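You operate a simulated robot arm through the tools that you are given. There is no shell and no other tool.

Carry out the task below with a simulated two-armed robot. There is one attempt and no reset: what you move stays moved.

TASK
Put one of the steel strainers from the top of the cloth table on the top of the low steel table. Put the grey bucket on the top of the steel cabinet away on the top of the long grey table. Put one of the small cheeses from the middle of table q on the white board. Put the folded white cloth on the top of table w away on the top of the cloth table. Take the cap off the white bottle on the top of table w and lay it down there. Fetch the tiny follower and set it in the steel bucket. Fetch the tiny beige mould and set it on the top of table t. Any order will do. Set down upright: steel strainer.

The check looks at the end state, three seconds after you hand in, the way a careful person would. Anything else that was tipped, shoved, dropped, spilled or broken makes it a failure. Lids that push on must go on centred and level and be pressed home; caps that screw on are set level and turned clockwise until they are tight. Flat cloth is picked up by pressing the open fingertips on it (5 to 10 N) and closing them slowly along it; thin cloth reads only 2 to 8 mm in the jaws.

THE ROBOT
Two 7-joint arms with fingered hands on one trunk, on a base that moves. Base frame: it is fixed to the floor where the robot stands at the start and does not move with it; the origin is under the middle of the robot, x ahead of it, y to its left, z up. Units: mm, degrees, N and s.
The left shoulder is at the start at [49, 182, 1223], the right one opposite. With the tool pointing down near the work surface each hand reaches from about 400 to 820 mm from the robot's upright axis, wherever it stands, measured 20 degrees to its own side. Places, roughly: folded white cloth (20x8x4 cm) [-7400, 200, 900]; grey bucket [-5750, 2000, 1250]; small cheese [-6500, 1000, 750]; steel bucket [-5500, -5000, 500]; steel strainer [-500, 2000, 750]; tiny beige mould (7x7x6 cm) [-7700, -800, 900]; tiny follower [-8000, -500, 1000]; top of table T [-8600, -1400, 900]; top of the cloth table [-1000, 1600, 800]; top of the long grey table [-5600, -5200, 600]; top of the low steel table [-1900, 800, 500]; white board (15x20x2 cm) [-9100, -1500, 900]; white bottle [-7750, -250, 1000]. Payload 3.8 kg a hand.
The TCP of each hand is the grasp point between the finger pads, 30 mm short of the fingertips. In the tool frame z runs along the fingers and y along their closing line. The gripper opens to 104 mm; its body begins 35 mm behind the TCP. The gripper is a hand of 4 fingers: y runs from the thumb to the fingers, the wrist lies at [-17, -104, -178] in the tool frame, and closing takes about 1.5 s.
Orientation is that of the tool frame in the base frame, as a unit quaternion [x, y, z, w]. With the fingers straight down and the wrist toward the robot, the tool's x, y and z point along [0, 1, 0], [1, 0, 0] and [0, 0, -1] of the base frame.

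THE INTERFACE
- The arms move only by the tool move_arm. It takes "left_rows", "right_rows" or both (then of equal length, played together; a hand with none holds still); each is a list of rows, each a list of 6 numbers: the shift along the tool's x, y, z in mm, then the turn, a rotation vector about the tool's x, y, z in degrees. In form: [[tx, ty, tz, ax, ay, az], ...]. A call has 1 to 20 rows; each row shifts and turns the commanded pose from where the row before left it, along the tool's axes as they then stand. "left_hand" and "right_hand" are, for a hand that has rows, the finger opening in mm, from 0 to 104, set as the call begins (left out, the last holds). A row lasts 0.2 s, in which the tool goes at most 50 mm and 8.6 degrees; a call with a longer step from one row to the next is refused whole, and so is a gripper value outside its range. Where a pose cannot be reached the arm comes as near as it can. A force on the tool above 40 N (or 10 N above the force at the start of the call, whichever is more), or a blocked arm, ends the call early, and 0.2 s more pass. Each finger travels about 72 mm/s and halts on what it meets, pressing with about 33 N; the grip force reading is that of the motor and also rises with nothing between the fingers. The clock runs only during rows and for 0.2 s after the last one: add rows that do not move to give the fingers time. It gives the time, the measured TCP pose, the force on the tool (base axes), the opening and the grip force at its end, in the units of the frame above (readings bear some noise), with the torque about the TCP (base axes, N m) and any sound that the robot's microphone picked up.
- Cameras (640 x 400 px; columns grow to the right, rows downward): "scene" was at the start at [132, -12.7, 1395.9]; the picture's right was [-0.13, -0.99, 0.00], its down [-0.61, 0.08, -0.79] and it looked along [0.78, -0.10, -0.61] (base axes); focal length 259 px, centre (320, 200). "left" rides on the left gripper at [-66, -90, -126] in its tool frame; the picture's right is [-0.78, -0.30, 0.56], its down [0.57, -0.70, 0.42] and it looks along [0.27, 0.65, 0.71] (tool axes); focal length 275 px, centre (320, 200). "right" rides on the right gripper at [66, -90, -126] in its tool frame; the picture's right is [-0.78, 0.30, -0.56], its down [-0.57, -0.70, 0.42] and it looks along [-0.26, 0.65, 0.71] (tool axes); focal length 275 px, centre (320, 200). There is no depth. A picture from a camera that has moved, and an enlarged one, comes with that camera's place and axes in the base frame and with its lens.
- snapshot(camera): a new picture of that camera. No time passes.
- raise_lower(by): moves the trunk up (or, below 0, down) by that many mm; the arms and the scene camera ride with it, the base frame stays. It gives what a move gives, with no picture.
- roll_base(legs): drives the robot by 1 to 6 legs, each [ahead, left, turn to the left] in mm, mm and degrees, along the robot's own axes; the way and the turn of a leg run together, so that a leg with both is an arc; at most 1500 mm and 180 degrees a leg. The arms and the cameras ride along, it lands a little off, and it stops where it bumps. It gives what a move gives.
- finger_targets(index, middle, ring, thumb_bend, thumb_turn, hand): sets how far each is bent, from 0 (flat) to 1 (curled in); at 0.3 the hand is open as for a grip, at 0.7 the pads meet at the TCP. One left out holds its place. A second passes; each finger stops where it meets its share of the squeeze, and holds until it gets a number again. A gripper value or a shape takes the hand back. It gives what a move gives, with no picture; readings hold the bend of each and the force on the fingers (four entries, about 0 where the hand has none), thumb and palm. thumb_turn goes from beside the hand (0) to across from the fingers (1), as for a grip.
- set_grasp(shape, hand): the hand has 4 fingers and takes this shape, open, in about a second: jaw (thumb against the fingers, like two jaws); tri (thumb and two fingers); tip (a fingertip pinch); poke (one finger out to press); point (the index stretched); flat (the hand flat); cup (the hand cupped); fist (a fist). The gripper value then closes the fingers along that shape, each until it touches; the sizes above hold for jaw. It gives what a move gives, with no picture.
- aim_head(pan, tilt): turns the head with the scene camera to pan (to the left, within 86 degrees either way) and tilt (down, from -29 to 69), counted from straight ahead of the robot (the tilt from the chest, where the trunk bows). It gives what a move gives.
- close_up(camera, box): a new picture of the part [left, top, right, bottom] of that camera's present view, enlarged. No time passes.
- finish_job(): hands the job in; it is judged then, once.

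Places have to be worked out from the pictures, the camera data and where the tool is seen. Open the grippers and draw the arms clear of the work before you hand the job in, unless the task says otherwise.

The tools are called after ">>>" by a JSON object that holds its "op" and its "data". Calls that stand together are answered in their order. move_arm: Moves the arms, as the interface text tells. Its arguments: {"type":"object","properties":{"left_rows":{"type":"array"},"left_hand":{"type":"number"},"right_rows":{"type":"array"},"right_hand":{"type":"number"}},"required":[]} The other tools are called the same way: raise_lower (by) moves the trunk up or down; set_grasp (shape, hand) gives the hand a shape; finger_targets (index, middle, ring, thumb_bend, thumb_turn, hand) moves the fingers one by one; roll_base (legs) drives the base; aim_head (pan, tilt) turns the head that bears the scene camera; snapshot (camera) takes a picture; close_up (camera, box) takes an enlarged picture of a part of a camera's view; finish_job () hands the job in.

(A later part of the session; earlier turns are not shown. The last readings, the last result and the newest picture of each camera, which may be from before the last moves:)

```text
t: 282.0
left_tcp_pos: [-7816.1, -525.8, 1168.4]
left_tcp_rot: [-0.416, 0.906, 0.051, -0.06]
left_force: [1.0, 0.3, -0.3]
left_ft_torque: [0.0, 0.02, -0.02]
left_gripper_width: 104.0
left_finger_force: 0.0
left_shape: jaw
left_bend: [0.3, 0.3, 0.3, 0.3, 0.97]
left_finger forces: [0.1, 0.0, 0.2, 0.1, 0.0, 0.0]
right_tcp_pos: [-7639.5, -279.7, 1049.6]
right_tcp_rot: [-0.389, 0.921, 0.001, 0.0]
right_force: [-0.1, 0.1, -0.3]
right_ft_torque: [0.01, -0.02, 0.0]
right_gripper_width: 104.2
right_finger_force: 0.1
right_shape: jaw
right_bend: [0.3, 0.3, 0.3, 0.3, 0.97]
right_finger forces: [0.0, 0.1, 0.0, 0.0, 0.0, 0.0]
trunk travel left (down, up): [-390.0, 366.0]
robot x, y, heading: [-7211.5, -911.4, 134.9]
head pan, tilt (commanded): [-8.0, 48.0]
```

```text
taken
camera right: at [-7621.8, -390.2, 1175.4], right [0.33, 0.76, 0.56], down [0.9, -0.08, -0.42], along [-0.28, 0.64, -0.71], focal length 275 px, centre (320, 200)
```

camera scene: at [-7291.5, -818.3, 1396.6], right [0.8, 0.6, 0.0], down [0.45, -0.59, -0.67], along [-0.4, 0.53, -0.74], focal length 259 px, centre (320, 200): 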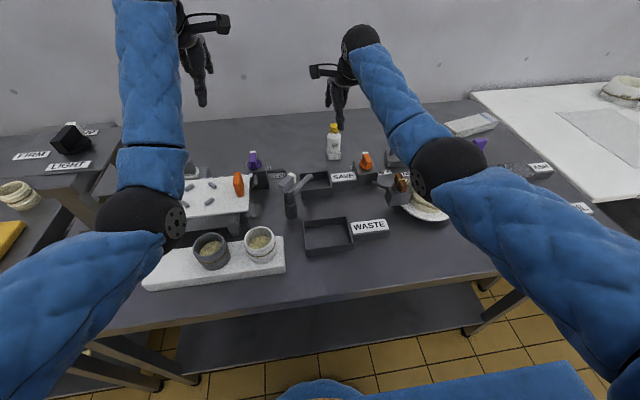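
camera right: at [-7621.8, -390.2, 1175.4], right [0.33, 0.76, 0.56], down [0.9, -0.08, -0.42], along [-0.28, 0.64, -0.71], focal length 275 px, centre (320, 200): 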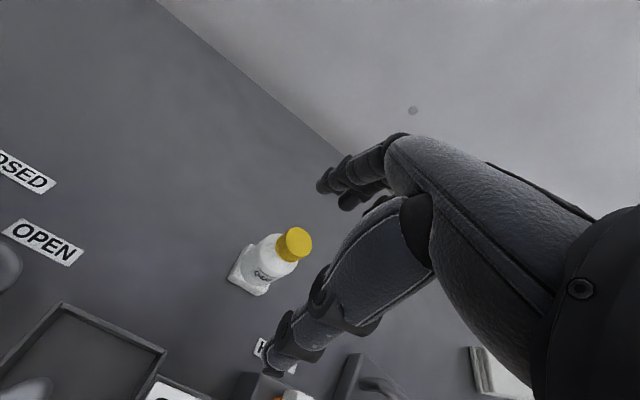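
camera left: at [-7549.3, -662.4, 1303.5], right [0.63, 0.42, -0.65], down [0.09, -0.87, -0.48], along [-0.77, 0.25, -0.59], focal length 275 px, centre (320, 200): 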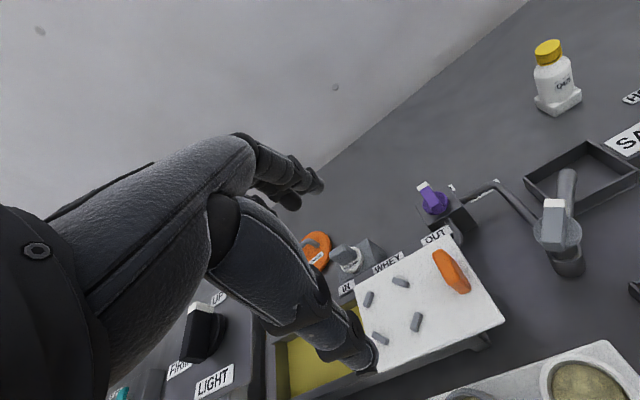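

The elbows are clear. I set the right hand to a thumb-and-two-finger shape for the cap and look at it.

>>> {"op": "set_grasp", "data": {"hand": "right", "shape": "tri"}}

>>> {"op": "move_arm", "data": {"right_rows": [[6.5, 13, 0, 0, 0, 8], [0, 0, 0, 0, 0, 8], [0, 0, 0, 0, 0, 8], [0, 0, 0, 0, 0, 8], [0, 0, 0, 0, 0, 8], [0, 0, 0, 0, 0, 0]]}}

>>> {"op": "snapshot", "data": {"camera": "right"}}

>>> {"op": "close_up", "data": {"camera": "scene", "box": [260, 40, 420, 190]}}

```text
t: 282.9
left_tcp_pos: [-7818.3, -524.8, 1170.4]
left_tcp_rot: [-0.416, 0.906, 0.051, -0.061]
left_force: [-0.6, 0.1, -0.5]
left_ft_torque: [0.01, 0.0, 0.02]
left_gripper_width: 103.9
left_finger_force: 0.1
left_shape: jaw
left_bend: [0.3, 0.3, 0.3, 0.3, 0.97]
left_finger forces: [0.0, 0.0, 0.1, 0.1, 0.0, 0.0]
right_tcp_pos: [-7640.0, -278.7, 1049.2]
right_tcp_rot: [-0.39, 0.921, 0.001, 0.0]
right_force: [-0.2, -0.7, 0.3]
right_ft_torque: [0.0, 0.01, -0.02]
right_gripper_width: 103.9
right_finger_force: 0.0
right_shape: tri
right_bend: [0.3, 0.3, 0.99, 0.3, 0.97]
right_finger forces: [0.0, 0.0, 0.0, 0.0, 0.0, 0.1]
trunk travel left (down, up): [-390.0, 366.0]
robot x, y, heading: [-7216.4, -908.1, 134.8]
head pan, tilt (commanded): [-8.0, 48.0]
```

```text
t: 284.3
left_tcp_pos: [-7816.2, -523.1, 1168.2]
left_tcp_rot: [-0.415, 0.906, 0.051, -0.061]
left_force: [0.5, -0.7, -0.2]
left_ft_torque: [-0.02, -0.01, -0.02]
left_gripper_width: 104.3
left_finger_force: 0.1
left_shape: jaw
left_bend: [0.3, 0.3, 0.3, 0.3, 0.97]
left_finger forces: [0.0, 0.0, 0.0, 0.0, 0.1, 0.0]
right_tcp_pos: [-7643.5, -306.2, 1071.6]
right_tcp_rot: [-0.049, 0.999, 0.001, 0.002]
right_force: [0.4, 0.4, 0.1]
right_ft_torque: [-0.04, 0.01, 0.0]
right_gripper_width: 104.0
right_finger_force: 0.0
right_shape: tri
right_bend: [0.3, 0.3, 0.99, 0.3, 0.97]
right_finger forces: [0.0, 0.0, 0.0, 0.0, 0.0, 0.0]
right hand out of reach, approached as far as the arm can: row 3, 4, 5
trunk travel left (down, up): [-390.0, 366.0]
robot x, y, heading: [-7213.9, -909.7, 134.8]
head pan, tilt (commanded): [-8.0, 48.0]
```

```text
taken
camera right: at [-7700.3, -403.3, 1196.6], right [0.74, 0.37, 0.56], down [0.64, -0.64, -0.42], along [0.2, 0.67, -0.71], focal length 275 px, centre (320, 200)
```

right: 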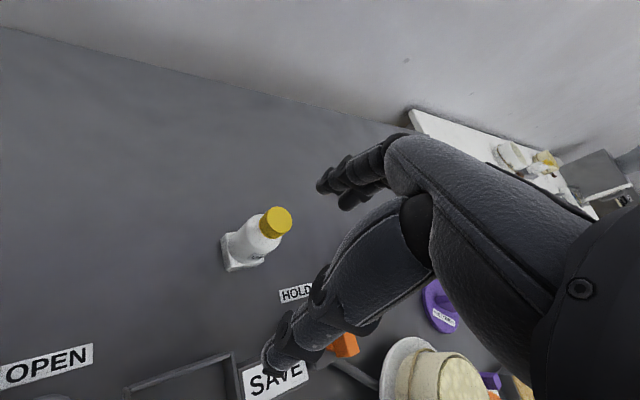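

```text
2.67 times, centred on (340, 115) of scene
camera zoom: at [-7291.6, -816.2, 1396.3], right [0.8, 0.6, 0.0], down [0.45, -0.59, -0.67], along [-0.4, 0.53, -0.74], focal length 692 px, centre (267, 427)
```

zoom: 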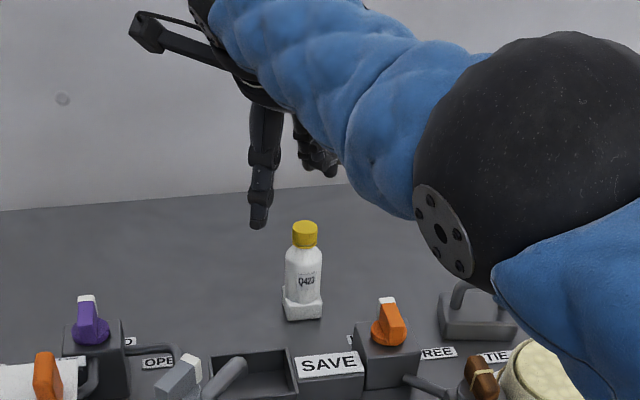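

At this yaw the arm runs out of reach. If I turn my body left, my right shoulder comes about 100 mm nearer the bottle, so I back off, turn and come in again.

>>> {"op": "raise_lower", "data": {"by": 80}}

>>> {"op": "move_arm", "data": {"right_rows": [[0, 0, 0, 0, 0, -8], [0, 0, 0, 0, 0, -8], [0, 0, 0, 0, 0, -8], [0, 0, 0, 0, 0, -8], [0, 0, 0, 0, 0, -8]]}}

>>> {"op": "roll_base", "data": {"legs": [[-350, 0, 0], [0, 0, 40]]}}

>>> {"op": "aim_head", "data": {"pan": -45, "tilt": 45}}

>>> {"op": "snapshot", "data": {"camera": "scene"}}

```text
t: 285.4
left_tcp_pos: [-7819.5, -525.0, 1248.7]
left_tcp_rot: [-0.416, 0.906, 0.051, -0.061]
left_force: [0.6, -0.5, -0.3]
left_ft_torque: [-0.02, -0.04, 0.02]
left_gripper_width: 103.9
left_finger_force: 0.0
left_shape: jaw
left_bend: [0.3, 0.3, 0.3, 0.3, 0.97]
left_finger forces: [0.0, 0.1, 0.1, 0.0, 0.0, 0.0]
right_tcp_pos: [-7638.1, -311.6, 1166.4]
right_tcp_rot: [-0.052, 0.999, 0.009, -0.008]
right_force: [-0.1, -0.8, 0.6]
right_ft_torque: [0.0, -0.02, -0.01]
right_gripper_width: 103.8
right_finger_force: 0.0
right_shape: tri
right_bend: [0.3, 0.3, 0.99, 0.3, 0.97]
right_finger forces: [0.1, 0.0, 0.1, 0.0, 0.0, 0.0]
trunk travel left (down, up): [-470.0, 286.0]
robot x, y, heading: [-7209.6, -909.6, 134.8]
head pan, tilt (commanded): [-8.0, 48.0]
```

```text
t: 286.6
left_tcp_pos: [-7818.6, -524.4, 1249.9]
left_tcp_rot: [-0.416, 0.906, 0.05, -0.06]
left_force: [0.3, -0.2, 0.4]
left_ft_torque: [0.0, 0.01, 0.01]
left_gripper_width: 103.8
left_finger_force: 0.0
left_shape: jaw
left_bend: [0.3, 0.3, 0.3, 0.3, 0.97]
left_finger forces: [0.0, 0.0, 0.1, 0.0, 0.0, 0.0]
right_tcp_pos: [-7637.7, -311.2, 1166.3]
right_tcp_rot: [-0.391, 0.92, 0.011, -0.005]
right_force: [-0.4, 0.0, -0.2]
right_ft_torque: [0.02, 0.0, 0.01]
right_gripper_width: 104.1
right_finger_force: 0.1
right_shape: tri
right_bend: [0.3, 0.3, 0.99, 0.3, 0.97]
right_finger forces: [0.0, 0.1, 0.0, 0.0, 0.0, 0.0]
trunk travel left (down, up): [-470.0, 286.0]
robot x, y, heading: [-7211.9, -910.1, 134.8]
head pan, tilt (commanded): [-8.0, 48.0]
```

```text
t: 290.8
left_tcp_pos: [-7675.3, -1250.1, 1250.0]
left_tcp_rot: [-0.698, 0.711, 0.027, -0.075]
left_force: [0.6, 1.1, -0.7]
left_ft_torque: [-0.06, 0.0, -0.01]
left_gripper_width: 104.0
left_finger_force: 0.1
left_shape: jaw
left_bend: [0.3, 0.3, 0.3, 0.3, 0.97]
left_finger forces: [0.1, 0.1, 0.0, 0.0, 0.0, 0.0]
right_tcp_pos: [-7673.3, -972.5, 1166.7]
right_tcp_rot: [-0.679, 0.734, 0.009, -0.007]
right_force: [0.5, -0.4, -0.4]
right_ft_torque: [0.01, 0.01, -0.01]
right_gripper_width: 103.5
right_finger_force: 0.0
right_shape: tri
right_bend: [0.3, 0.3, 0.99, 0.3, 0.97]
right_finger forces: [0.0, 0.1, 0.1, 0.1, 0.0, 0.0]
trunk travel left (down, up): [-470.0, 286.0]
robot x, y, heading: [-6962.1, -1159.0, 174.9]
head pan, tilt (commanded): [-8.0, 48.0]
```

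```text
t: 291.8
left_tcp_pos: [-7674.5, -1250.4, 1249.9]
left_tcp_rot: [-0.699, 0.711, 0.028, -0.074]
left_force: [0.0, 0.5, 0.3]
left_ft_torque: [0.0, 0.02, 0.02]
left_gripper_width: 104.0
left_finger_force: 0.1
left_shape: jaw
left_bend: [0.3, 0.3, 0.3, 0.3, 0.97]
left_finger forces: [0.0, 0.0, 0.0, 0.0, 0.0, 0.1]
right_tcp_pos: [-7673.2, -971.8, 1167.0]
right_tcp_rot: [-0.679, 0.734, 0.01, -0.007]
right_force: [-0.6, 0.5, -0.4]
right_ft_torque: [0.0, -0.02, -0.01]
right_gripper_width: 103.8
right_finger_force: 0.0
right_shape: tri
right_bend: [0.3, 0.3, 0.99, 0.3, 0.97]
right_finger forces: [0.0, 0.0, 0.0, 0.0, 0.0, 0.0]
trunk travel left (down, up): [-470.0, 286.0]
robot x, y, heading: [-6963.4, -1158.7, 174.5]
head pan, tilt (commanded): [-45.0, 45.0]
```

```text
taken
camera scene: at [-7042.7, -1096.7, 1481.2], right [0.77, 0.64, 0.0], down [0.45, -0.54, -0.71], along [-0.45, 0.54, -0.71], focal length 259 px, centre (320, 200)
```

scene: 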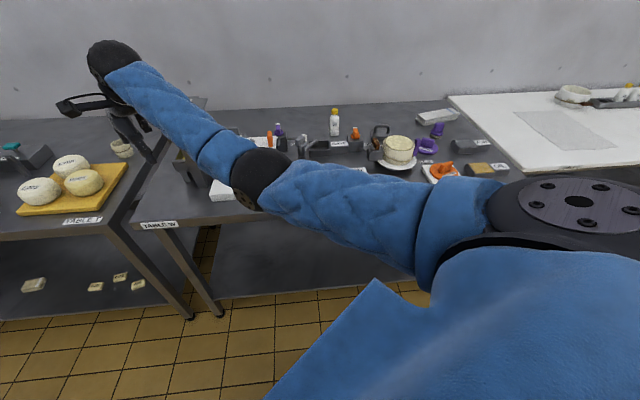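

I first draw the right hand back toward my right side, clear of the press, before moving the base in.

>>> {"op": "move_arm", "data": {"right_rows": [[-20, -34, 0, 0, 0, 0], [-34, -34, 0, 0, 0, 0], [-34, -34, 0, 0, 0, 0], [-34, -34, 0, 0, 0, 0], [-34, -34, 0, 0, 0, 0], [-34, -34, 0, 0, 0, 0], [-34, -34, 0, 0, 0, 0], [-34, -34, 0, 0, 0, 0], [-34, -30, 0, 0, 0, 0], [0, 0, 0, 0, 0, 0]]}}

>>> {"op": "snapshot", "data": {"camera": "scene"}}

```text
t: 294.0
left_tcp_pos: [-7675.7, -1250.9, 1249.9]
left_tcp_rot: [-0.698, 0.711, 0.028, -0.073]
left_force: [-0.4, -0.6, -0.4]
left_ft_torque: [0.01, 0.03, 0.01]
left_gripper_width: 104.0
left_finger_force: 0.1
left_shape: jaw
left_bend: [0.3, 0.3, 0.3, 0.3, 0.97]
left_finger forces: [0.0, 0.1, 0.0, 0.1, 0.0, 0.0]
right_tcp_pos: [-7349.4, -701.6, 1160.3]
right_tcp_rot: [-0.679, 0.734, 0.01, -0.008]
right_force: [-0.9, -0.3, 0.6]
right_ft_torque: [-0.01, -0.02, 0.01]
right_gripper_width: 103.9
right_finger_force: 0.0
right_shape: tri
right_bend: [0.3, 0.3, 0.99, 0.3, 0.97]
right_finger forces: [0.0, 0.0, 0.0, 0.0, 0.0, 0.0]
trunk travel left (down, up): [-470.0, 286.0]
robot x, y, heading: [-6963.8, -1162.5, 174.7]
head pan, tilt (commanded): [-45.0, 45.0]
```

```text
taken
camera scene: at [-7043.3, -1097.1, 1481.2], right [0.77, 0.64, 0.0], down [0.45, -0.54, -0.71], along [-0.45, 0.54, -0.71], focal length 259 px, centre (320, 200)
```

scene: 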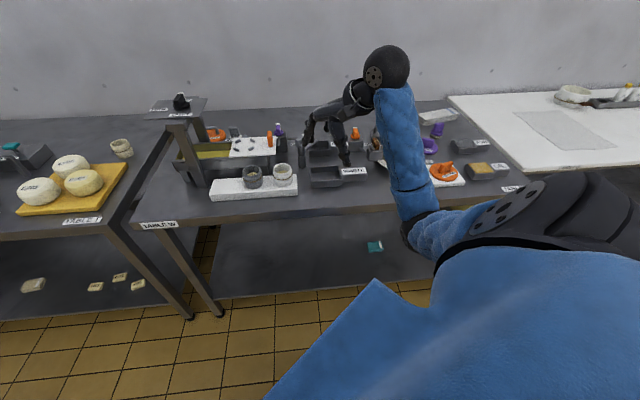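

Clear. Now I move the base in diagonally to stand close before the bottle.

>>> {"op": "roll_base", "data": {"legs": [[225, -275, 0]]}}

>>> {"op": "snapshot", "data": {"camera": "scene"}}

>>> {"op": "snapshot", "data": {"camera": "right"}}

```text
t: 296.3
left_tcp_pos: [-7877.0, -965.7, 1249.2]
left_tcp_rot: [-0.7, 0.71, 0.027, -0.074]
left_force: [0.5, -1.2, -0.5]
left_ft_torque: [-0.02, -0.05, 0.0]
left_gripper_width: 104.2
left_finger_force: 0.1
left_shape: jaw
left_bend: [0.3, 0.3, 0.3, 0.3, 0.97]
left_finger forces: [0.0, 0.0, 0.1, 0.1, 0.0, 0.0]
right_tcp_pos: [-7552.8, -414.2, 1158.9]
right_tcp_rot: [-0.681, 0.732, 0.009, -0.008]
right_force: [0.2, 0.2, -0.7]
right_ft_torque: [0.02, -0.03, -0.04]
right_gripper_width: 104.0
right_finger_force: 0.0
right_shape: tri
right_bend: [0.3, 0.3, 0.99, 0.3, 0.97]
right_finger forces: [0.0, 0.1, 0.1, 0.1, 0.0, 0.0]
trunk travel left (down, up): [-470.0, 286.0]
robot x, y, heading: [-7167.0, -871.6, 175.2]
head pan, tilt (commanded): [-45.0, 45.0]
```

```text
taken
camera scene: at [-7245.5, -808.1, 1481.1], right [0.77, 0.64, 0.0], down [0.45, -0.54, -0.71], along [-0.45, 0.54, -0.71], focal length 259 px, centre (320, 200)
```

scene: 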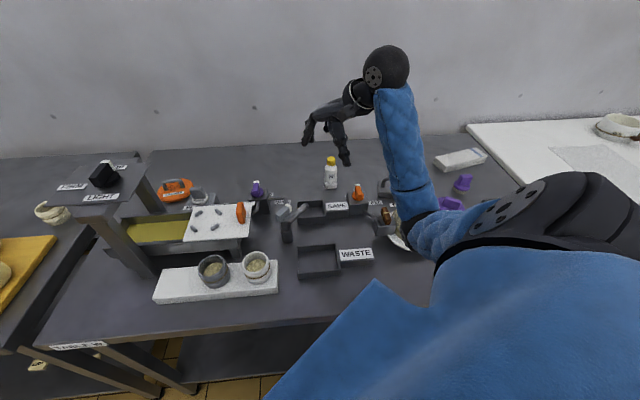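

```text
taken
camera right: at [-7466.1, -488.1, 1282.5], right [-0.23, 0.79, 0.57], down [0.73, 0.52, -0.44], along [-0.65, 0.31, -0.7], focal length 275 px, centre (320, 200)
```

right: 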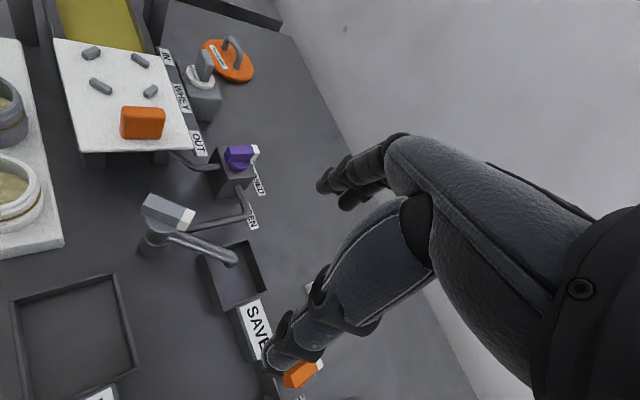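

I bring the right hand over the cap at height and turn it 80° clockwise, to leave room for the counter-clockwise unscrewing turn.

>>> {"op": "move_arm", "data": {"right_rows": [[-20, 16, 0, 0, 0, 0], [-30, 24, 0, 0, 0, 0], [-30, 24, 0, 0, 0, 0], [-30, 24, 0, 0, 0, 0], [-23, 19, 0, 0, 0, 0], [0, 0, 0, 0, 0, 8], [0, 0, 0, 0, 0, 8], [0, 0, 0, 0, 0, 8], [0, 0, 0, 0, 0, 8], [0, 0, 0, 0, 0, 8], [0, 0, 0, 0, 0, 8], [0, 0, 0, 0, 0, 8], [0, 0, 0, 0, 0, 8], [0, 0, 0, 0, 0, 8], [0, 0, 0, 0, 0, 8], [0, 0, 0, 0, 0, 0]]}}

>>> {"op": "snapshot", "data": {"camera": "right"}}

>>> {"op": "snapshot", "data": {"camera": "scene"}}

```text
t: 299.7
left_tcp_pos: [-7876.3, -966.2, 1249.4]
left_tcp_rot: [-0.7, 0.709, 0.028, -0.075]
left_force: [0.4, -0.2, 0.0]
left_ft_torque: [0.01, 0.01, 0.0]
left_gripper_width: 104.0
left_finger_force: 0.1
left_shape: jaw
left_bend: [0.3, 0.3, 0.3, 0.3, 0.97]
left_finger forces: [0.0, 0.0, 0.1, 0.1, 0.1, 0.0]
right_tcp_pos: [-7649.2, -274.9, 1163.3]
right_tcp_rot: [-0.051, 0.999, 0.002, -0.012]
right_force: [0.3, 0.5, 0.2]
right_ft_torque: [0.0, -0.01, -0.01]
right_gripper_width: 103.8
right_finger_force: 0.1
right_shape: tri
right_bend: [0.3, 0.3, 0.99, 0.3, 0.97]
right_finger forces: [0.0, 0.0, 0.1, 0.1, 0.0, 0.0]
trunk travel left (down, up): [-470.0, 286.0]
robot x, y, heading: [-7163.5, -872.8, 175.0]
head pan, tilt (commanded): [-45.0, 45.0]
```

```text
taken
camera right: at [-7704.0, -372.0, 1289.7], right [0.76, 0.37, 0.54], down [0.63, -0.64, -0.44], along [0.18, 0.67, -0.72], focal length 275 px, centre (320, 200)
```

right: 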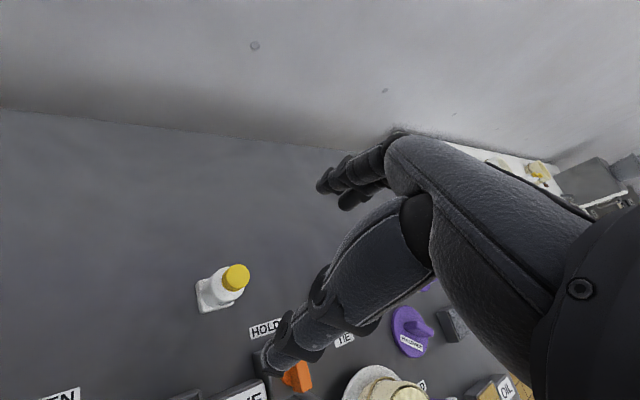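

```text
taken
camera scene: at [-7244.6, -808.7, 1481.2], right [0.77, 0.64, 0.0], down [0.45, -0.54, -0.71], along [-0.45, 0.54, -0.71], focal length 259 px, centre (320, 200)
```

scene: 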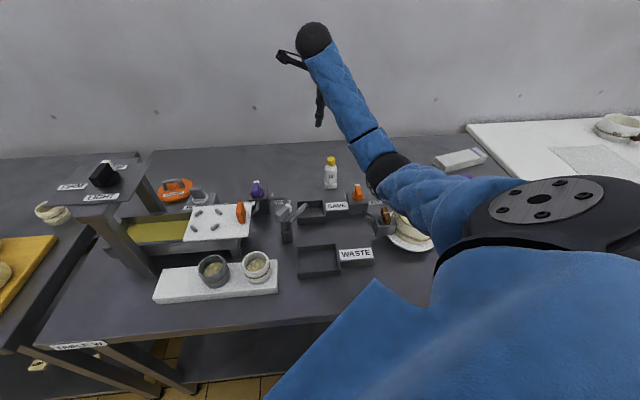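

I level the hand, lower to about 1065 and re-check the alignment with the cap.

>>> {"op": "move_arm", "data": {"right_rows": [[2, 4, 20, 0.3, -1.36, 0], [0, 0, 30, 0, 0, 0], [0, 0, 30, 0, 0, 0], [0, 0, 18, 0, 0, 0], [0, 0, 0, 0, 0, 0]]}}

>>> {"op": "close_up", "data": {"camera": "right", "box": [160, 180, 400, 330]}}

>>> {"op": "close_up", "data": {"camera": "scene", "box": [260, 60, 420, 210]}}

```text
t: 300.9
left_tcp_pos: [-7876.3, -965.9, 1248.6]
left_tcp_rot: [-0.701, 0.709, 0.027, -0.075]
left_force: [-0.6, -1.2, 0.6]
left_ft_torque: [0.01, 0.01, -0.02]
left_gripper_width: 104.0
left_finger_force: 0.1
left_shape: jaw
left_bend: [0.3, 0.3, 0.3, 0.3, 0.97]
left_finger forces: [0.0, 0.0, 0.0, 0.0, 0.0, 0.0]
right_tcp_pos: [-7653.5, -270.2, 1065.0]
right_tcp_rot: [-0.052, 0.999, 0.001, -0.001]
right_force: [0.1, 0.4, 1.0]
right_ft_torque: [0.02, 0.0, -0.02]
right_gripper_width: 103.7
right_finger_force: 0.1
right_shape: tri
right_bend: [0.3, 0.3, 0.99, 0.3, 0.97]
right_finger forces: [0.0, 0.0, 0.0, 0.1, 0.0, 0.0]
trunk travel left (down, up): [-470.0, 286.0]
robot x, y, heading: [-7163.0, -873.8, 175.0]
head pan, tilt (commanded): [-45.0, 45.0]
```

```text
2.67 times, centred on (280, 255) of right
camera zoom: at [-7709.9, -367.8, 1190.4], right [0.74, 0.37, 0.56], down [0.64, -0.64, -0.43], along [0.2, 0.67, -0.71], focal length 734 px, centre (427, 53)
```

zoom: 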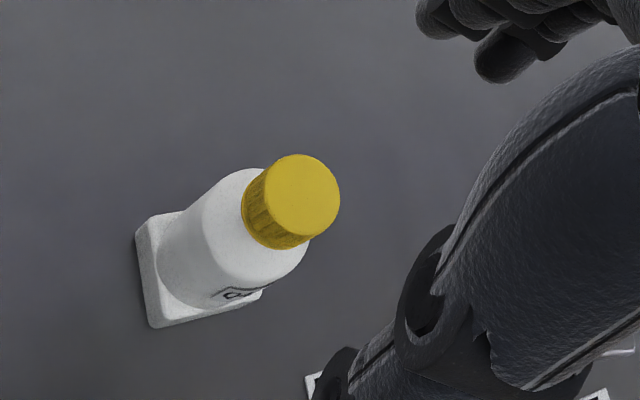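

```text
2.67 times, centred on (340, 135) of scene
camera zoom: at [-7244.8, -809.0, 1481.2], right [0.77, 0.64, 0.0], down [0.45, -0.54, -0.71], along [-0.45, 0.54, -0.71], focal length 692 px, centre (267, 373)
```

zoom: 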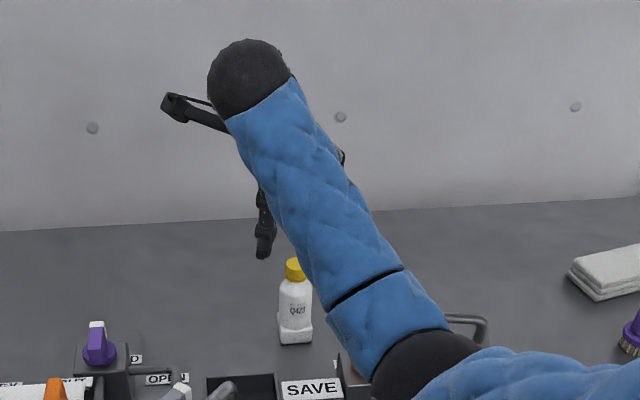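

Combining both views, the cap is near [-7661, -255] with its top at about z 976. I shift over it and lower to just above.

>>> {"op": "move_arm", "data": {"right_rows": [[3, 8, 10, 0, 0, 0], [3, 8, 20, 0, 0, 0], [0, 0, 22, 0, 0, 0], [0, 0, 0, 0, 0, 0]]}}

>>> {"op": "close_up", "data": {"camera": "right", "box": [180, 170, 420, 320]}}

>>> {"op": "close_up", "data": {"camera": "scene", "box": [280, 120, 376, 200]}}

```text
t: 301.9
left_tcp_pos: [-7875.8, -965.7, 1250.7]
left_tcp_rot: [-0.701, 0.709, 0.028, -0.075]
left_force: [1.7, 0.5, 0.1]
left_ft_torque: [-0.03, 0.01, -0.01]
left_gripper_width: 104.0
left_finger_force: 0.1
left_shape: jaw
left_bend: [0.3, 0.3, 0.3, 0.3, 0.97]
left_finger forces: [0.1, 0.0, 0.1, 0.0, 0.0, 0.1]
right_tcp_pos: [-7661.7, -257.0, 1012.2]
right_tcp_rot: [-0.052, 0.999, 0.0, -0.001]
right_force: [0.0, -0.1, -1.0]
right_ft_torque: [-0.02, -0.02, -0.02]
right_gripper_width: 104.0
right_finger_force: 0.0
right_shape: tri
right_bend: [0.3, 0.3, 0.99, 0.3, 0.97]
right_finger forces: [0.0, 0.0, 0.0, 0.0, 0.0, 0.0]
trunk travel left (down, up): [-470.0, 286.0]
robot x, y, heading: [-7168.4, -873.1, 175.0]
head pan, tilt (commanded): [-45.0, 45.0]
```

```text
2.67 times, centred on (300, 245) of right
camera zoom: at [-7718.0, -353.6, 1137.3], right [0.74, 0.37, 0.56], down [0.64, -0.64, -0.43], along [0.2, 0.67, -0.71], focal length 734 px, centre (373, 80)
```

zoom: 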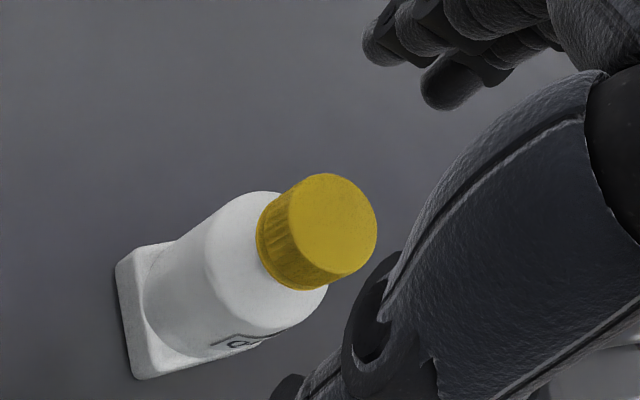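

```text
5.00 times, centred on (328, 160) of scene
camera zoom: at [-7244.7, -808.9, 1481.2], right [0.77, 0.64, 0.0], down [0.45, -0.54, -0.71], along [-0.45, 0.54, -0.71], focal length 1296 px, centre (280, 400)
```

zoom: 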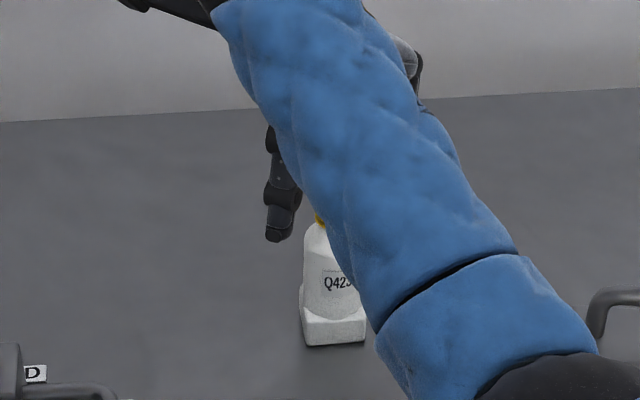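

Aligned within about 3 mm. I lower until the pads flank the cap, watching the force.

>>> {"op": "move_arm", "data": {"right_rows": [[0, 0, 10, 0, 0, 0], [0, 0, 10, 0, 0, 0], [0, 0, 8, 0, 0, 0], [0, 0, 0, 0, 0, 0]]}}

>>> {"op": "snapshot", "data": {"camera": "right"}}

```text
t: 302.9
left_tcp_pos: [-7877.3, -966.7, 1249.4]
left_tcp_rot: [-0.7, 0.71, 0.028, -0.075]
left_force: [-0.3, -0.1, -0.9]
left_ft_torque: [-0.03, -0.01, -0.01]
left_gripper_width: 104.2
left_finger_force: 0.1
left_shape: jaw
left_bend: [0.3, 0.3, 0.3, 0.3, 0.97]
left_finger forces: [0.0, 0.1, 0.1, 0.0, 0.0, 0.1]
right_tcp_pos: [-7663.1, -257.2, 983.4]
right_tcp_rot: [-0.052, 0.999, 0.0, 0.0]
right_force: [-0.1, -0.5, -0.4]
right_ft_torque: [-0.02, -0.02, -0.01]
right_gripper_width: 104.2
right_finger_force: 0.1
right_shape: tri
right_bend: [0.3, 0.3, 0.99, 0.3, 0.97]
right_finger forces: [0.0, 0.1, 0.0, 0.0, 0.0, 0.1]
trunk travel left (down, up): [-470.0, 286.0]
robot x, y, heading: [-7163.7, -872.4, 175.0]
head pan, tilt (commanded): [-45.0, 45.0]
```

```text
taken
camera right: at [-7718.1, -353.9, 1109.3], right [0.74, 0.37, 0.56], down [0.64, -0.64, -0.43], along [0.2, 0.67, -0.71], focal length 275 px, centre (320, 200)
```

right: 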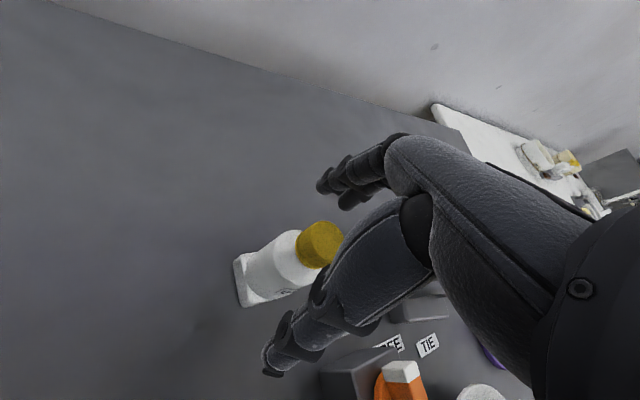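

The cap is about 5 mm off sideways; I correct, go 7 mm lower and close on it.

>>> {"op": "move_arm", "data": {"right_rows": [[4, 1, 4, 0, 0, 0], [0, 0, 3, 0, 0, 0], [0, 0, 0, 0, 0, 0]]}}

>>> {"op": "move_arm", "data": {"right_rows": [[0, 0, 0, 0, 0, 0], [0, 0, 0, 0, 0, 0], [0, 0, 0, 0, 0, 0], [0, 0, 0, 0, 0, 0], [0, 0, 0, 0, 0, 0], [0, 0, 0, 0, 0, 0], [0, 0, 0, 0, 0, 0], [0, 0, 0, 0, 0, 0]], "right_hand": 10}}

>>> {"op": "snapshot", "data": {"camera": "right"}}

>>> {"op": "close_up", "data": {"camera": "scene", "box": [280, 120, 376, 200]}}

```text
t: 303.7
left_tcp_pos: [-7876.3, -966.6, 1248.2]
left_tcp_rot: [-0.7, 0.709, 0.027, -0.075]
left_force: [0.2, -0.5, -0.3]
left_ft_torque: [-0.02, -0.04, -0.01]
left_gripper_width: 103.9
left_finger_force: 0.0
left_shape: jaw
left_bend: [0.3, 0.3, 0.3, 0.3, 0.97]
left_finger forces: [0.1, 0.0, 0.0, 0.0, 0.1, 0.0]
right_tcp_pos: [-7665.3, -254.6, 976.5]
right_tcp_rot: [-0.052, 0.999, 0.0, -0.001]
right_force: [-0.6, 0.4, -0.1]
right_ft_torque: [-0.02, 0.06, -0.03]
right_gripper_width: 104.0
right_finger_force: 0.1
right_shape: tri
right_bend: [0.3, 0.3, 0.99, 0.3, 0.97]
right_finger forces: [0.0, 0.0, 0.0, 0.0, 0.0, 0.0]
trunk travel left (down, up): [-470.0, 286.0]
robot x, y, heading: [-7164.6, -868.8, 175.0]
head pan, tilt (commanded): [-45.0, 45.0]
```

```text
t: 305.5
left_tcp_pos: [-7875.7, -966.9, 1249.7]
left_tcp_rot: [-0.7, 0.709, 0.028, -0.075]
left_force: [0.1, 0.2, 0.2]
left_ft_torque: [0.01, -0.03, -0.01]
left_gripper_width: 103.9
left_finger_force: 0.0
left_shape: jaw
left_bend: [0.3, 0.3, 0.3, 0.3, 0.97]
left_finger forces: [0.0, 0.0, 0.0, 0.0, 0.0, 0.1]
right_tcp_pos: [-7666.2, -255.3, 978.7]
right_tcp_rot: [-0.052, 0.999, 0.002, -0.001]
right_force: [-0.6, 2.0, 9.3]
right_ft_torque: [0.55, 0.04, 0.02]
right_gripper_width: 18.9
right_finger_force: 33.1
right_shape: tri
right_bend: [0.73, 0.58, 1.0, 0.76, 1.0]
right_finger forces: [16.8, 17.4, 0.0, 0.0, 28.5, 0.0]
trunk travel left (down, up): [-470.0, 286.0]
robot x, y, heading: [-7165.1, -873.5, 174.9]
head pan, tilt (commanded): [-45.0, 45.0]
```

```text
taken
camera right: at [-7722.2, -352.6, 1104.1], right [0.74, 0.37, 0.56], down [0.64, -0.64, -0.43], along [0.2, 0.67, -0.71], focal length 275 px, centre (320, 200)
```

right: 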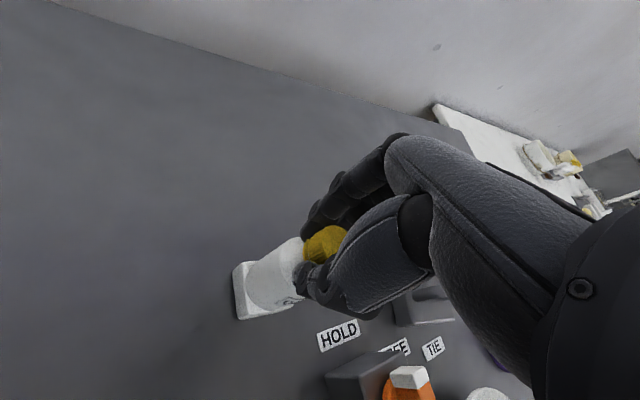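

```text
5.00 times, centred on (328, 160) of scene
camera zoom: at [-7244.2, -809.7, 1481.3], right [0.77, 0.64, 0.0], down [0.45, -0.54, -0.71], along [-0.45, 0.54, -0.71], focal length 1296 px, centre (280, 400)
```

zoom: 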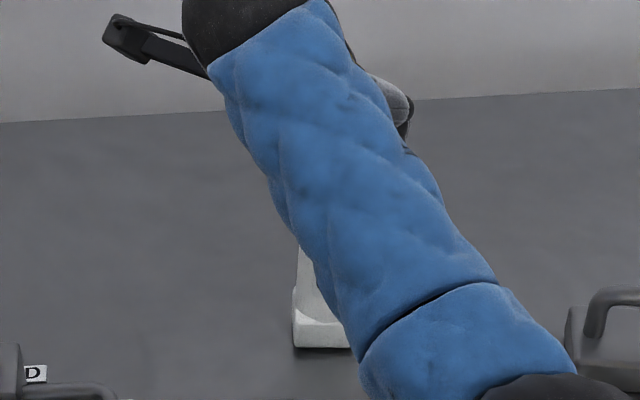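

The cap is gripped by thumb and two fingers. I turn 32° counter-clockwise and check whether the bottle's square foot turns along.

>>> {"op": "move_arm", "data": {"right_rows": [[0, 0, 0, 0, 0, -4], [0, 0, 0, 0, 0, -7], [0, 0, 0, 0, 0, -7], [0, 0, 0, 0, 0, -7], [0, 0, 0, 0, 0, -7], [0, 0, 0, 0, 0, 0]]}}

>>> {"op": "snapshot", "data": {"camera": "right"}}

>>> {"op": "close_up", "data": {"camera": "scene", "box": [280, 120, 376, 200]}}

```text
t: 306.9
left_tcp_pos: [-7875.6, -967.8, 1248.4]
left_tcp_rot: [-0.701, 0.709, 0.029, -0.075]
left_force: [-0.2, 0.1, 0.2]
left_ft_torque: [-0.02, 0.0, 0.02]
left_gripper_width: 103.5
left_finger_force: 0.0
left_shape: jaw
left_bend: [0.3, 0.3, 0.3, 0.3, 0.97]
left_finger forces: [0.0, 0.0, 0.0, 0.0, 0.0, 0.0]
right_tcp_pos: [-7664.3, -257.1, 979.6]
right_tcp_rot: [-0.325, 0.946, 0.001, -0.001]
right_force: [2.0, -1.0, 8.3]
right_ft_torque: [0.2, -0.28, -0.04]
right_gripper_width: 18.9
right_finger_force: 33.1
right_shape: tri
right_bend: [0.73, 0.58, 1.0, 0.76, 1.0]
right_finger forces: [16.5, 19.1, 0.1, 0.1, 36.1, 0.1]
trunk travel left (down, up): [-470.0, 286.0]
robot x, y, heading: [-7163.7, -870.5, 174.8]
head pan, tilt (commanded): [-45.0, 45.0]
```

```text
taken
camera right: at [-7661.7, -368.4, 1103.9], right [0.43, 0.71, 0.56], down [0.88, -0.2, -0.43], along [-0.19, 0.68, -0.71], focal length 275 px, centre (320, 200)
```

right: 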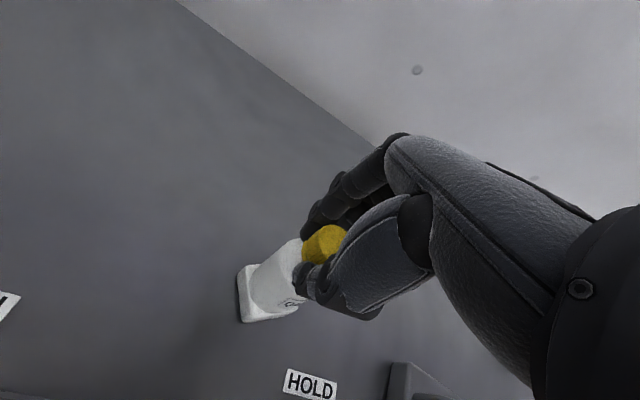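

```text
5.00 times, centred on (328, 160) of scene
camera zoom: at [-7243.9, -810.2, 1481.3], right [0.77, 0.64, 0.0], down [0.45, -0.54, -0.71], along [-0.45, 0.54, -0.71], focal length 1296 px, centre (280, 400)
```

zoom: 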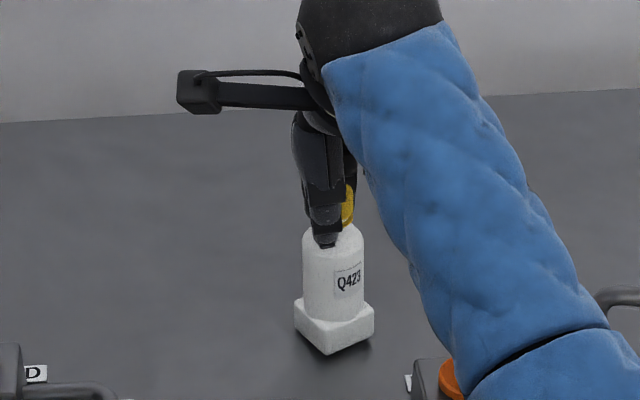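

The square foot turned with the cap, so the bottle must be held. I'll lift the bottle by its cap, back into free space and hold its body with the left hand while I unscrew.

>>> {"op": "move_arm", "data": {"right_rows": [[0, 0, -5, 0, 0, 0], [0, 0, -15, 0, 0, 0], [0, 0, -30, 0, 0, 0], [0, 0, -40, 0, 0, 0], [0, 0, -40, 0, 0, 0], [0, 0, -30, 0, 0, 0], [0, 0, 0, 0, 0, 0]]}}

>>> {"op": "snapshot", "data": {"camera": "right"}}

>>> {"op": "snapshot", "data": {"camera": "scene"}}

```text
t: 308.5
left_tcp_pos: [-7877.1, -965.6, 1249.2]
left_tcp_rot: [-0.7, 0.709, 0.027, -0.074]
left_force: [-0.3, -0.7, -0.2]
left_ft_torque: [0.0, 0.0, 0.02]
left_gripper_width: 104.1
left_finger_force: 0.1
left_shape: jaw
left_bend: [0.3, 0.3, 0.3, 0.3, 0.97]
left_finger forces: [0.1, 0.1, 0.0, 0.1, 0.1, 0.1]
right_tcp_pos: [-7667.6, -253.3, 1139.3]
right_tcp_rot: [-0.325, 0.946, 0.0, 0.0]
right_force: [-0.6, 0.2, -1.9]
right_ft_torque: [0.03, 0.05, -0.02]
right_gripper_width: 18.5
right_finger_force: 32.6
right_shape: tri
right_bend: [0.73, 0.58, 1.0, 0.76, 1.0]
right_finger forces: [14.9, 16.4, 0.1, 0.0, 28.5, 0.0]
trunk travel left (down, up): [-470.0, 286.0]
robot x, y, heading: [-7163.8, -871.8, 175.0]
head pan, tilt (commanded): [-45.0, 45.0]
```

```text
taken
camera right: at [-7663.6, -367.5, 1264.4], right [0.43, 0.71, 0.56], down [0.88, -0.2, -0.42], along [-0.19, 0.67, -0.71], focal length 275 px, centre (320, 200)
```

right: 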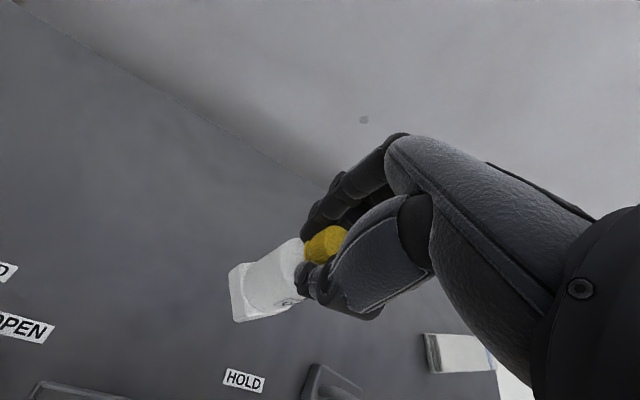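

```text
taken
camera scene: at [-7245.0, -808.6, 1481.2], right [0.77, 0.64, 0.0], down [0.45, -0.54, -0.71], along [-0.45, 0.54, -0.71], focal length 259 px, centre (320, 200)
```

scene: 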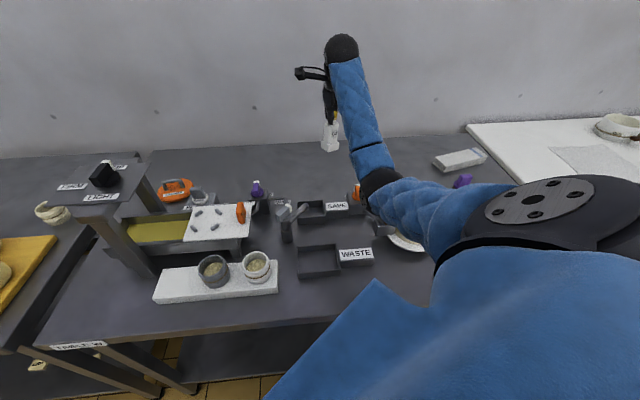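

The bottle hangs upright from the cap. I back off from the table into free floor.

>>> {"op": "roll_base", "data": {"legs": [[-345, 290, 0]]}}

>>> {"op": "aim_head", "data": {"pan": 0, "tilt": 35}}

>>> {"op": "snapshot", "data": {"camera": "scene"}}

```text
t: 311.2
left_tcp_pos: [-7558.4, -1292.3, 1249.6]
left_tcp_rot: [0.706, -0.704, -0.028, 0.074]
left_force: [0.3, 0.7, 0.8]
left_ft_torque: [0.02, 0.0, -0.05]
left_gripper_width: 104.0
left_finger_force: 0.1
left_shape: jaw
left_bend: [0.3, 0.3, 0.3, 0.3, 0.97]
left_finger forces: [0.0, 0.0, 0.0, 0.0, 0.0, 0.1]
right_tcp_pos: [-7359.1, -577.6, 1138.8]
right_tcp_rot: [-0.331, 0.943, 0.001, -0.001]
right_force: [0.0, 0.3, -0.9]
right_ft_torque: [-0.02, -0.02, -0.03]
right_gripper_width: 18.5
right_finger_force: 33.2
right_shape: tri
right_bend: [0.73, 0.58, 1.0, 0.76, 1.0]
right_finger forces: [15.0, 16.3, 0.0, 0.1, 28.5, 0.0]
trunk travel left (down, up): [-470.0, 286.0]
robot x, y, heading: [-6847.5, -1187.3, 175.9]
head pan, tilt (commanded): [-45.0, 45.0]
```

```text
t: 312.3
left_tcp_pos: [-7557.8, -1292.5, 1249.1]
left_tcp_rot: [0.706, -0.704, -0.027, 0.074]
left_force: [-0.1, -0.1, -0.7]
left_ft_torque: [0.0, -0.01, 0.03]
left_gripper_width: 103.9
left_finger_force: 0.0
left_shape: jaw
left_bend: [0.3, 0.3, 0.3, 0.3, 0.97]
left_finger forces: [0.0, 0.0, 0.1, 0.1, 0.1, 0.0]
right_tcp_pos: [-7358.5, -579.0, 1138.5]
right_tcp_rot: [-0.331, 0.944, 0.0, 0.0]
right_force: [0.9, 0.4, -1.1]
right_ft_torque: [0.0, 0.03, -0.02]
right_gripper_width: 19.0
right_finger_force: 32.9
right_shape: tri
right_bend: [0.73, 0.58, 1.0, 0.76, 1.0]
right_finger forces: [15.0, 16.4, 0.1, 0.1, 28.6, 0.1]
trunk travel left (down, up): [-470.0, 286.0]
robot x, y, heading: [-6848.4, -1184.0, 175.8]
head pan, tilt (commanded): [0.0, 35.0]
```

```text
taken
camera scene: at [-6964.2, -1180.3, 1496.0], right [0.07, 1.0, 0.0], down [0.57, -0.04, -0.82], along [-0.82, 0.06, -0.57], focal length 259 px, centre (320, 200)
```

scene: 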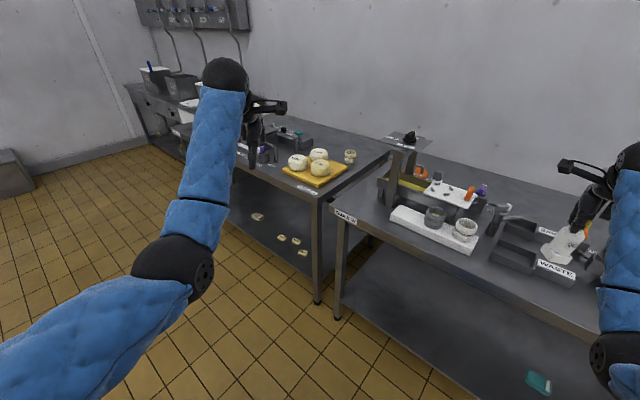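

I turn left toward the open floor so both arms have free space in front.

>>> {"op": "roll_base", "data": {"legs": [[0, 0, 50]]}}

>>> {"op": "snapshot", "data": {"camera": "scene"}}

```text
t: 314.9
left_tcp_pos: [-7226.8, -1798.1, 1249.6]
left_tcp_rot: [0.937, -0.34, 0.008, 0.079]
left_force: [0.0, -0.1, 0.2]
left_ft_torque: [0.0, -0.01, -0.02]
left_gripper_width: 103.9
left_finger_force: 0.0
left_shape: jaw
left_bend: [0.3, 0.3, 0.3, 0.3, 0.97]
left_finger forces: [0.0, 0.0, 0.1, 0.0, 0.1, 0.0]
right_tcp_pos: [-7643.8, -1185.4, 1139.5]
right_tcp_rot: [-0.699, 0.715, 0.0, 0.0]
right_force: [-0.3, 0.2, -1.1]
right_ft_torque: [0.03, -0.02, -0.01]
right_gripper_width: 18.6
right_finger_force: 33.2
right_shape: tri
right_bend: [0.73, 0.59, 1.0, 0.76, 1.0]
right_finger forces: [15.4, 16.5, 0.0, 0.0, 27.3, 0.0]
trunk travel left (down, up): [-470.0, 286.0]
robot x, y, heading: [-6849.5, -1188.1, -134.3]
head pan, tilt (commanded): [0.0, 35.0]
```

```text
taken
camera scene: at [-6930.2, -1270.9, 1496.0], right [-0.72, 0.7, 0.0], down [0.4, 0.41, -0.82], along [-0.57, -0.59, -0.57], focal length 259 px, centre (320, 200)
```

scene: 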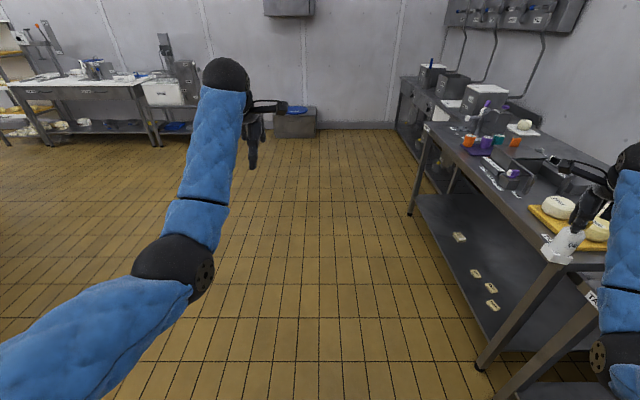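

Free floor ahead. I turn the left hand to point right (horizontal grip) at my left side first.

>>> {"op": "move_arm", "data": {"left_rows": [[38.5, -12, 1, 0, 0, 0], [38.5, -12, 1, 0, 0, 0], [38.5, -12, 1, 0, 0, 0], [38.5, -12, 1, 0, 0, 0], [0, 0, 0, 0.82, -7.83, -0.24], [0, 0, 0, 0.82, -7.83, -0.24], [0, 0, 0, 0.82, -7.83, -0.24], [0, 0, 0, 0.82, -7.83, -0.24], [0, 0, 0, 0.82, -7.83, -0.24], [0, 0, 0, 0.82, -7.83, -0.24], [0, 0, 0, 0.82, -7.83, -0.24], [0, 0, 0, 0.82, -7.83, -0.24], [0, 0, 0, 0.82, -7.83, -0.24], [0, 0, 0, 0.82, -7.83, -0.24], [0, 0, 0, 0.82, -7.83, -0.24], [0, 0, 0, 0.82, -7.83, -0.24], [0, 0, 0, 0, 0, 0]]}}

>>> {"op": "snapshot", "data": {"camera": "scene"}}

```text
t: 318.6
left_tcp_pos: [-7077.9, -1858.8, 1249.2]
left_tcp_rot: [-0.654, 0.267, 0.656, 0.267]
left_force: [0.3, -0.1, 0.3]
left_ft_torque: [0.02, 0.02, 0.0]
left_gripper_width: 103.7
left_finger_force: 0.1
left_shape: jaw
left_bend: [0.3, 0.3, 0.3, 0.3, 0.97]
left_finger forces: [0.0, 0.1, 0.0, 0.1, 0.0, 0.1]
right_tcp_pos: [-7643.7, -1185.3, 1138.5]
right_tcp_rot: [-0.699, 0.716, 0.0, 0.001]
right_force: [-0.3, -1.1, -2.4]
right_ft_torque: [0.01, 0.0, -0.03]
right_gripper_width: 18.5
right_finger_force: 32.9
right_shape: tri
right_bend: [0.73, 0.59, 1.0, 0.76, 1.0]
right_finger forces: [15.4, 16.6, 0.1, 0.0, 27.4, 0.1]
trunk travel left (down, up): [-470.0, 286.0]
robot x, y, heading: [-6849.5, -1188.4, -134.4]
head pan, tilt (commanded): [0.0, 35.0]
```

```text
taken
camera scene: at [-6930.2, -1270.6, 1496.0], right [-0.72, 0.7, 0.0], down [0.4, 0.41, -0.82], along [-0.57, -0.59, -0.57], focal length 259 px, centre (320, 200)
```

scene: 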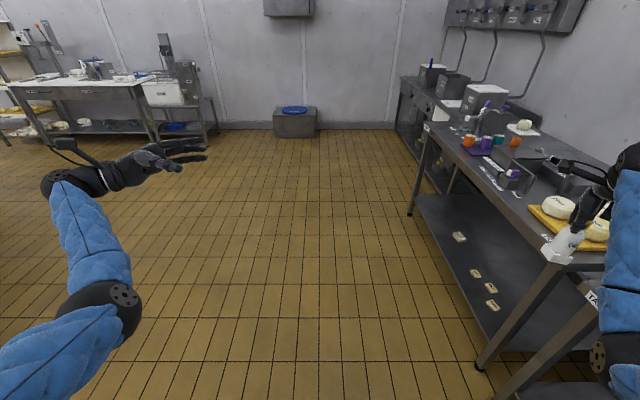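

The left hand is horizontal. Now I bring the bottle in the right hand to the middle in front of me.

>>> {"op": "move_arm", "data": {"right_rows": [[20, -18, 0, 0, 0, 0], [34, -31, 0, 0, 0, 0], [34, -31, 0, 0, 0, 0], [34, -31, 0, 0, 0, 0], [34, -31, 0, 0, 0, 0], [34, -31, 0, 0, 0, 0], [34, -31, 0, 0, 0, 0], [34, -31, 0, 0, 0, 0], [34, -31, 0, 0, 0, 0], [34, -31, 0, 0, 0, 0], [34, -31, 0, 0, 0, 0], [34, -30, 0, 0, 0, 0], [15, -13, 0, 0, 0, 0], [0, 0, 0, 0, 0, 0]]}}

>>> {"op": "snapshot", "data": {"camera": "scene"}}

>>> {"op": "snapshot", "data": {"camera": "left"}}

```text
t: 321.6
left_tcp_pos: [-7078.6, -1860.8, 1249.5]
left_tcp_rot: [0.655, -0.268, -0.654, -0.267]
left_force: [-0.1, 1.3, -0.9]
left_ft_torque: [-0.01, 0.01, -0.01]
left_gripper_width: 103.9
left_finger_force: 0.2
left_shape: jaw
left_bend: [0.3, 0.3, 0.3, 0.3, 0.97]
left_finger forces: [0.1, 0.0, 0.1, 0.1, 0.0, 0.0]
right_tcp_pos: [-7282.6, -1603.8, 1138.8]
right_tcp_rot: [-0.699, 0.716, 0.0, 0.0]
right_force: [-0.2, -0.2, -1.6]
right_ft_torque: [-0.01, 0.01, -0.01]
right_gripper_width: 18.4
right_finger_force: 32.7
right_shape: tri
right_bend: [0.73, 0.59, 1.0, 0.76, 1.0]
right_finger forces: [15.7, 17.7, 0.1, 0.0, 28.7, 0.0]
trunk travel left (down, up): [-470.0, 286.0]
robot x, y, heading: [-6849.1, -1185.4, -134.3]
head pan, tilt (commanded): [0.0, 35.0]
```

```text
taken
camera scene: at [-6930.0, -1270.9, 1496.0], right [-0.72, 0.7, 0.0], down [0.4, 0.41, -0.82], along [-0.57, -0.59, -0.57], focal length 259 px, centre (320, 200)
```

scene: 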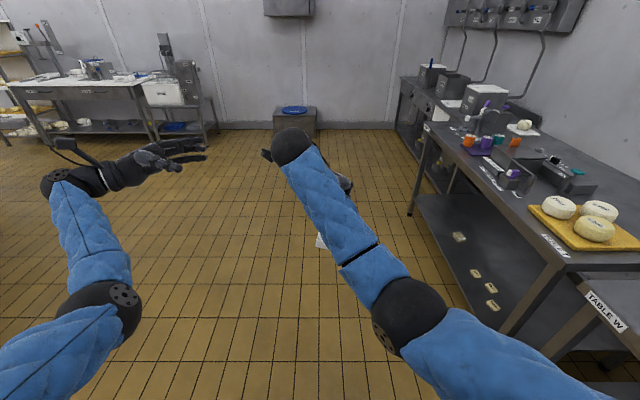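

```text
taken
camera left: at [-6925.2, -1882.6, 1313.5], right [-0.19, 0.6, 0.78], down [0.19, 0.8, -0.57], along [-0.96, 0.04, -0.26], focal length 275 px, centre (320, 200)
```

left: 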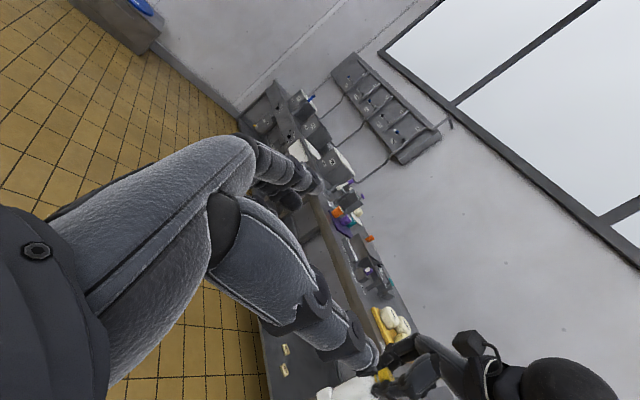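

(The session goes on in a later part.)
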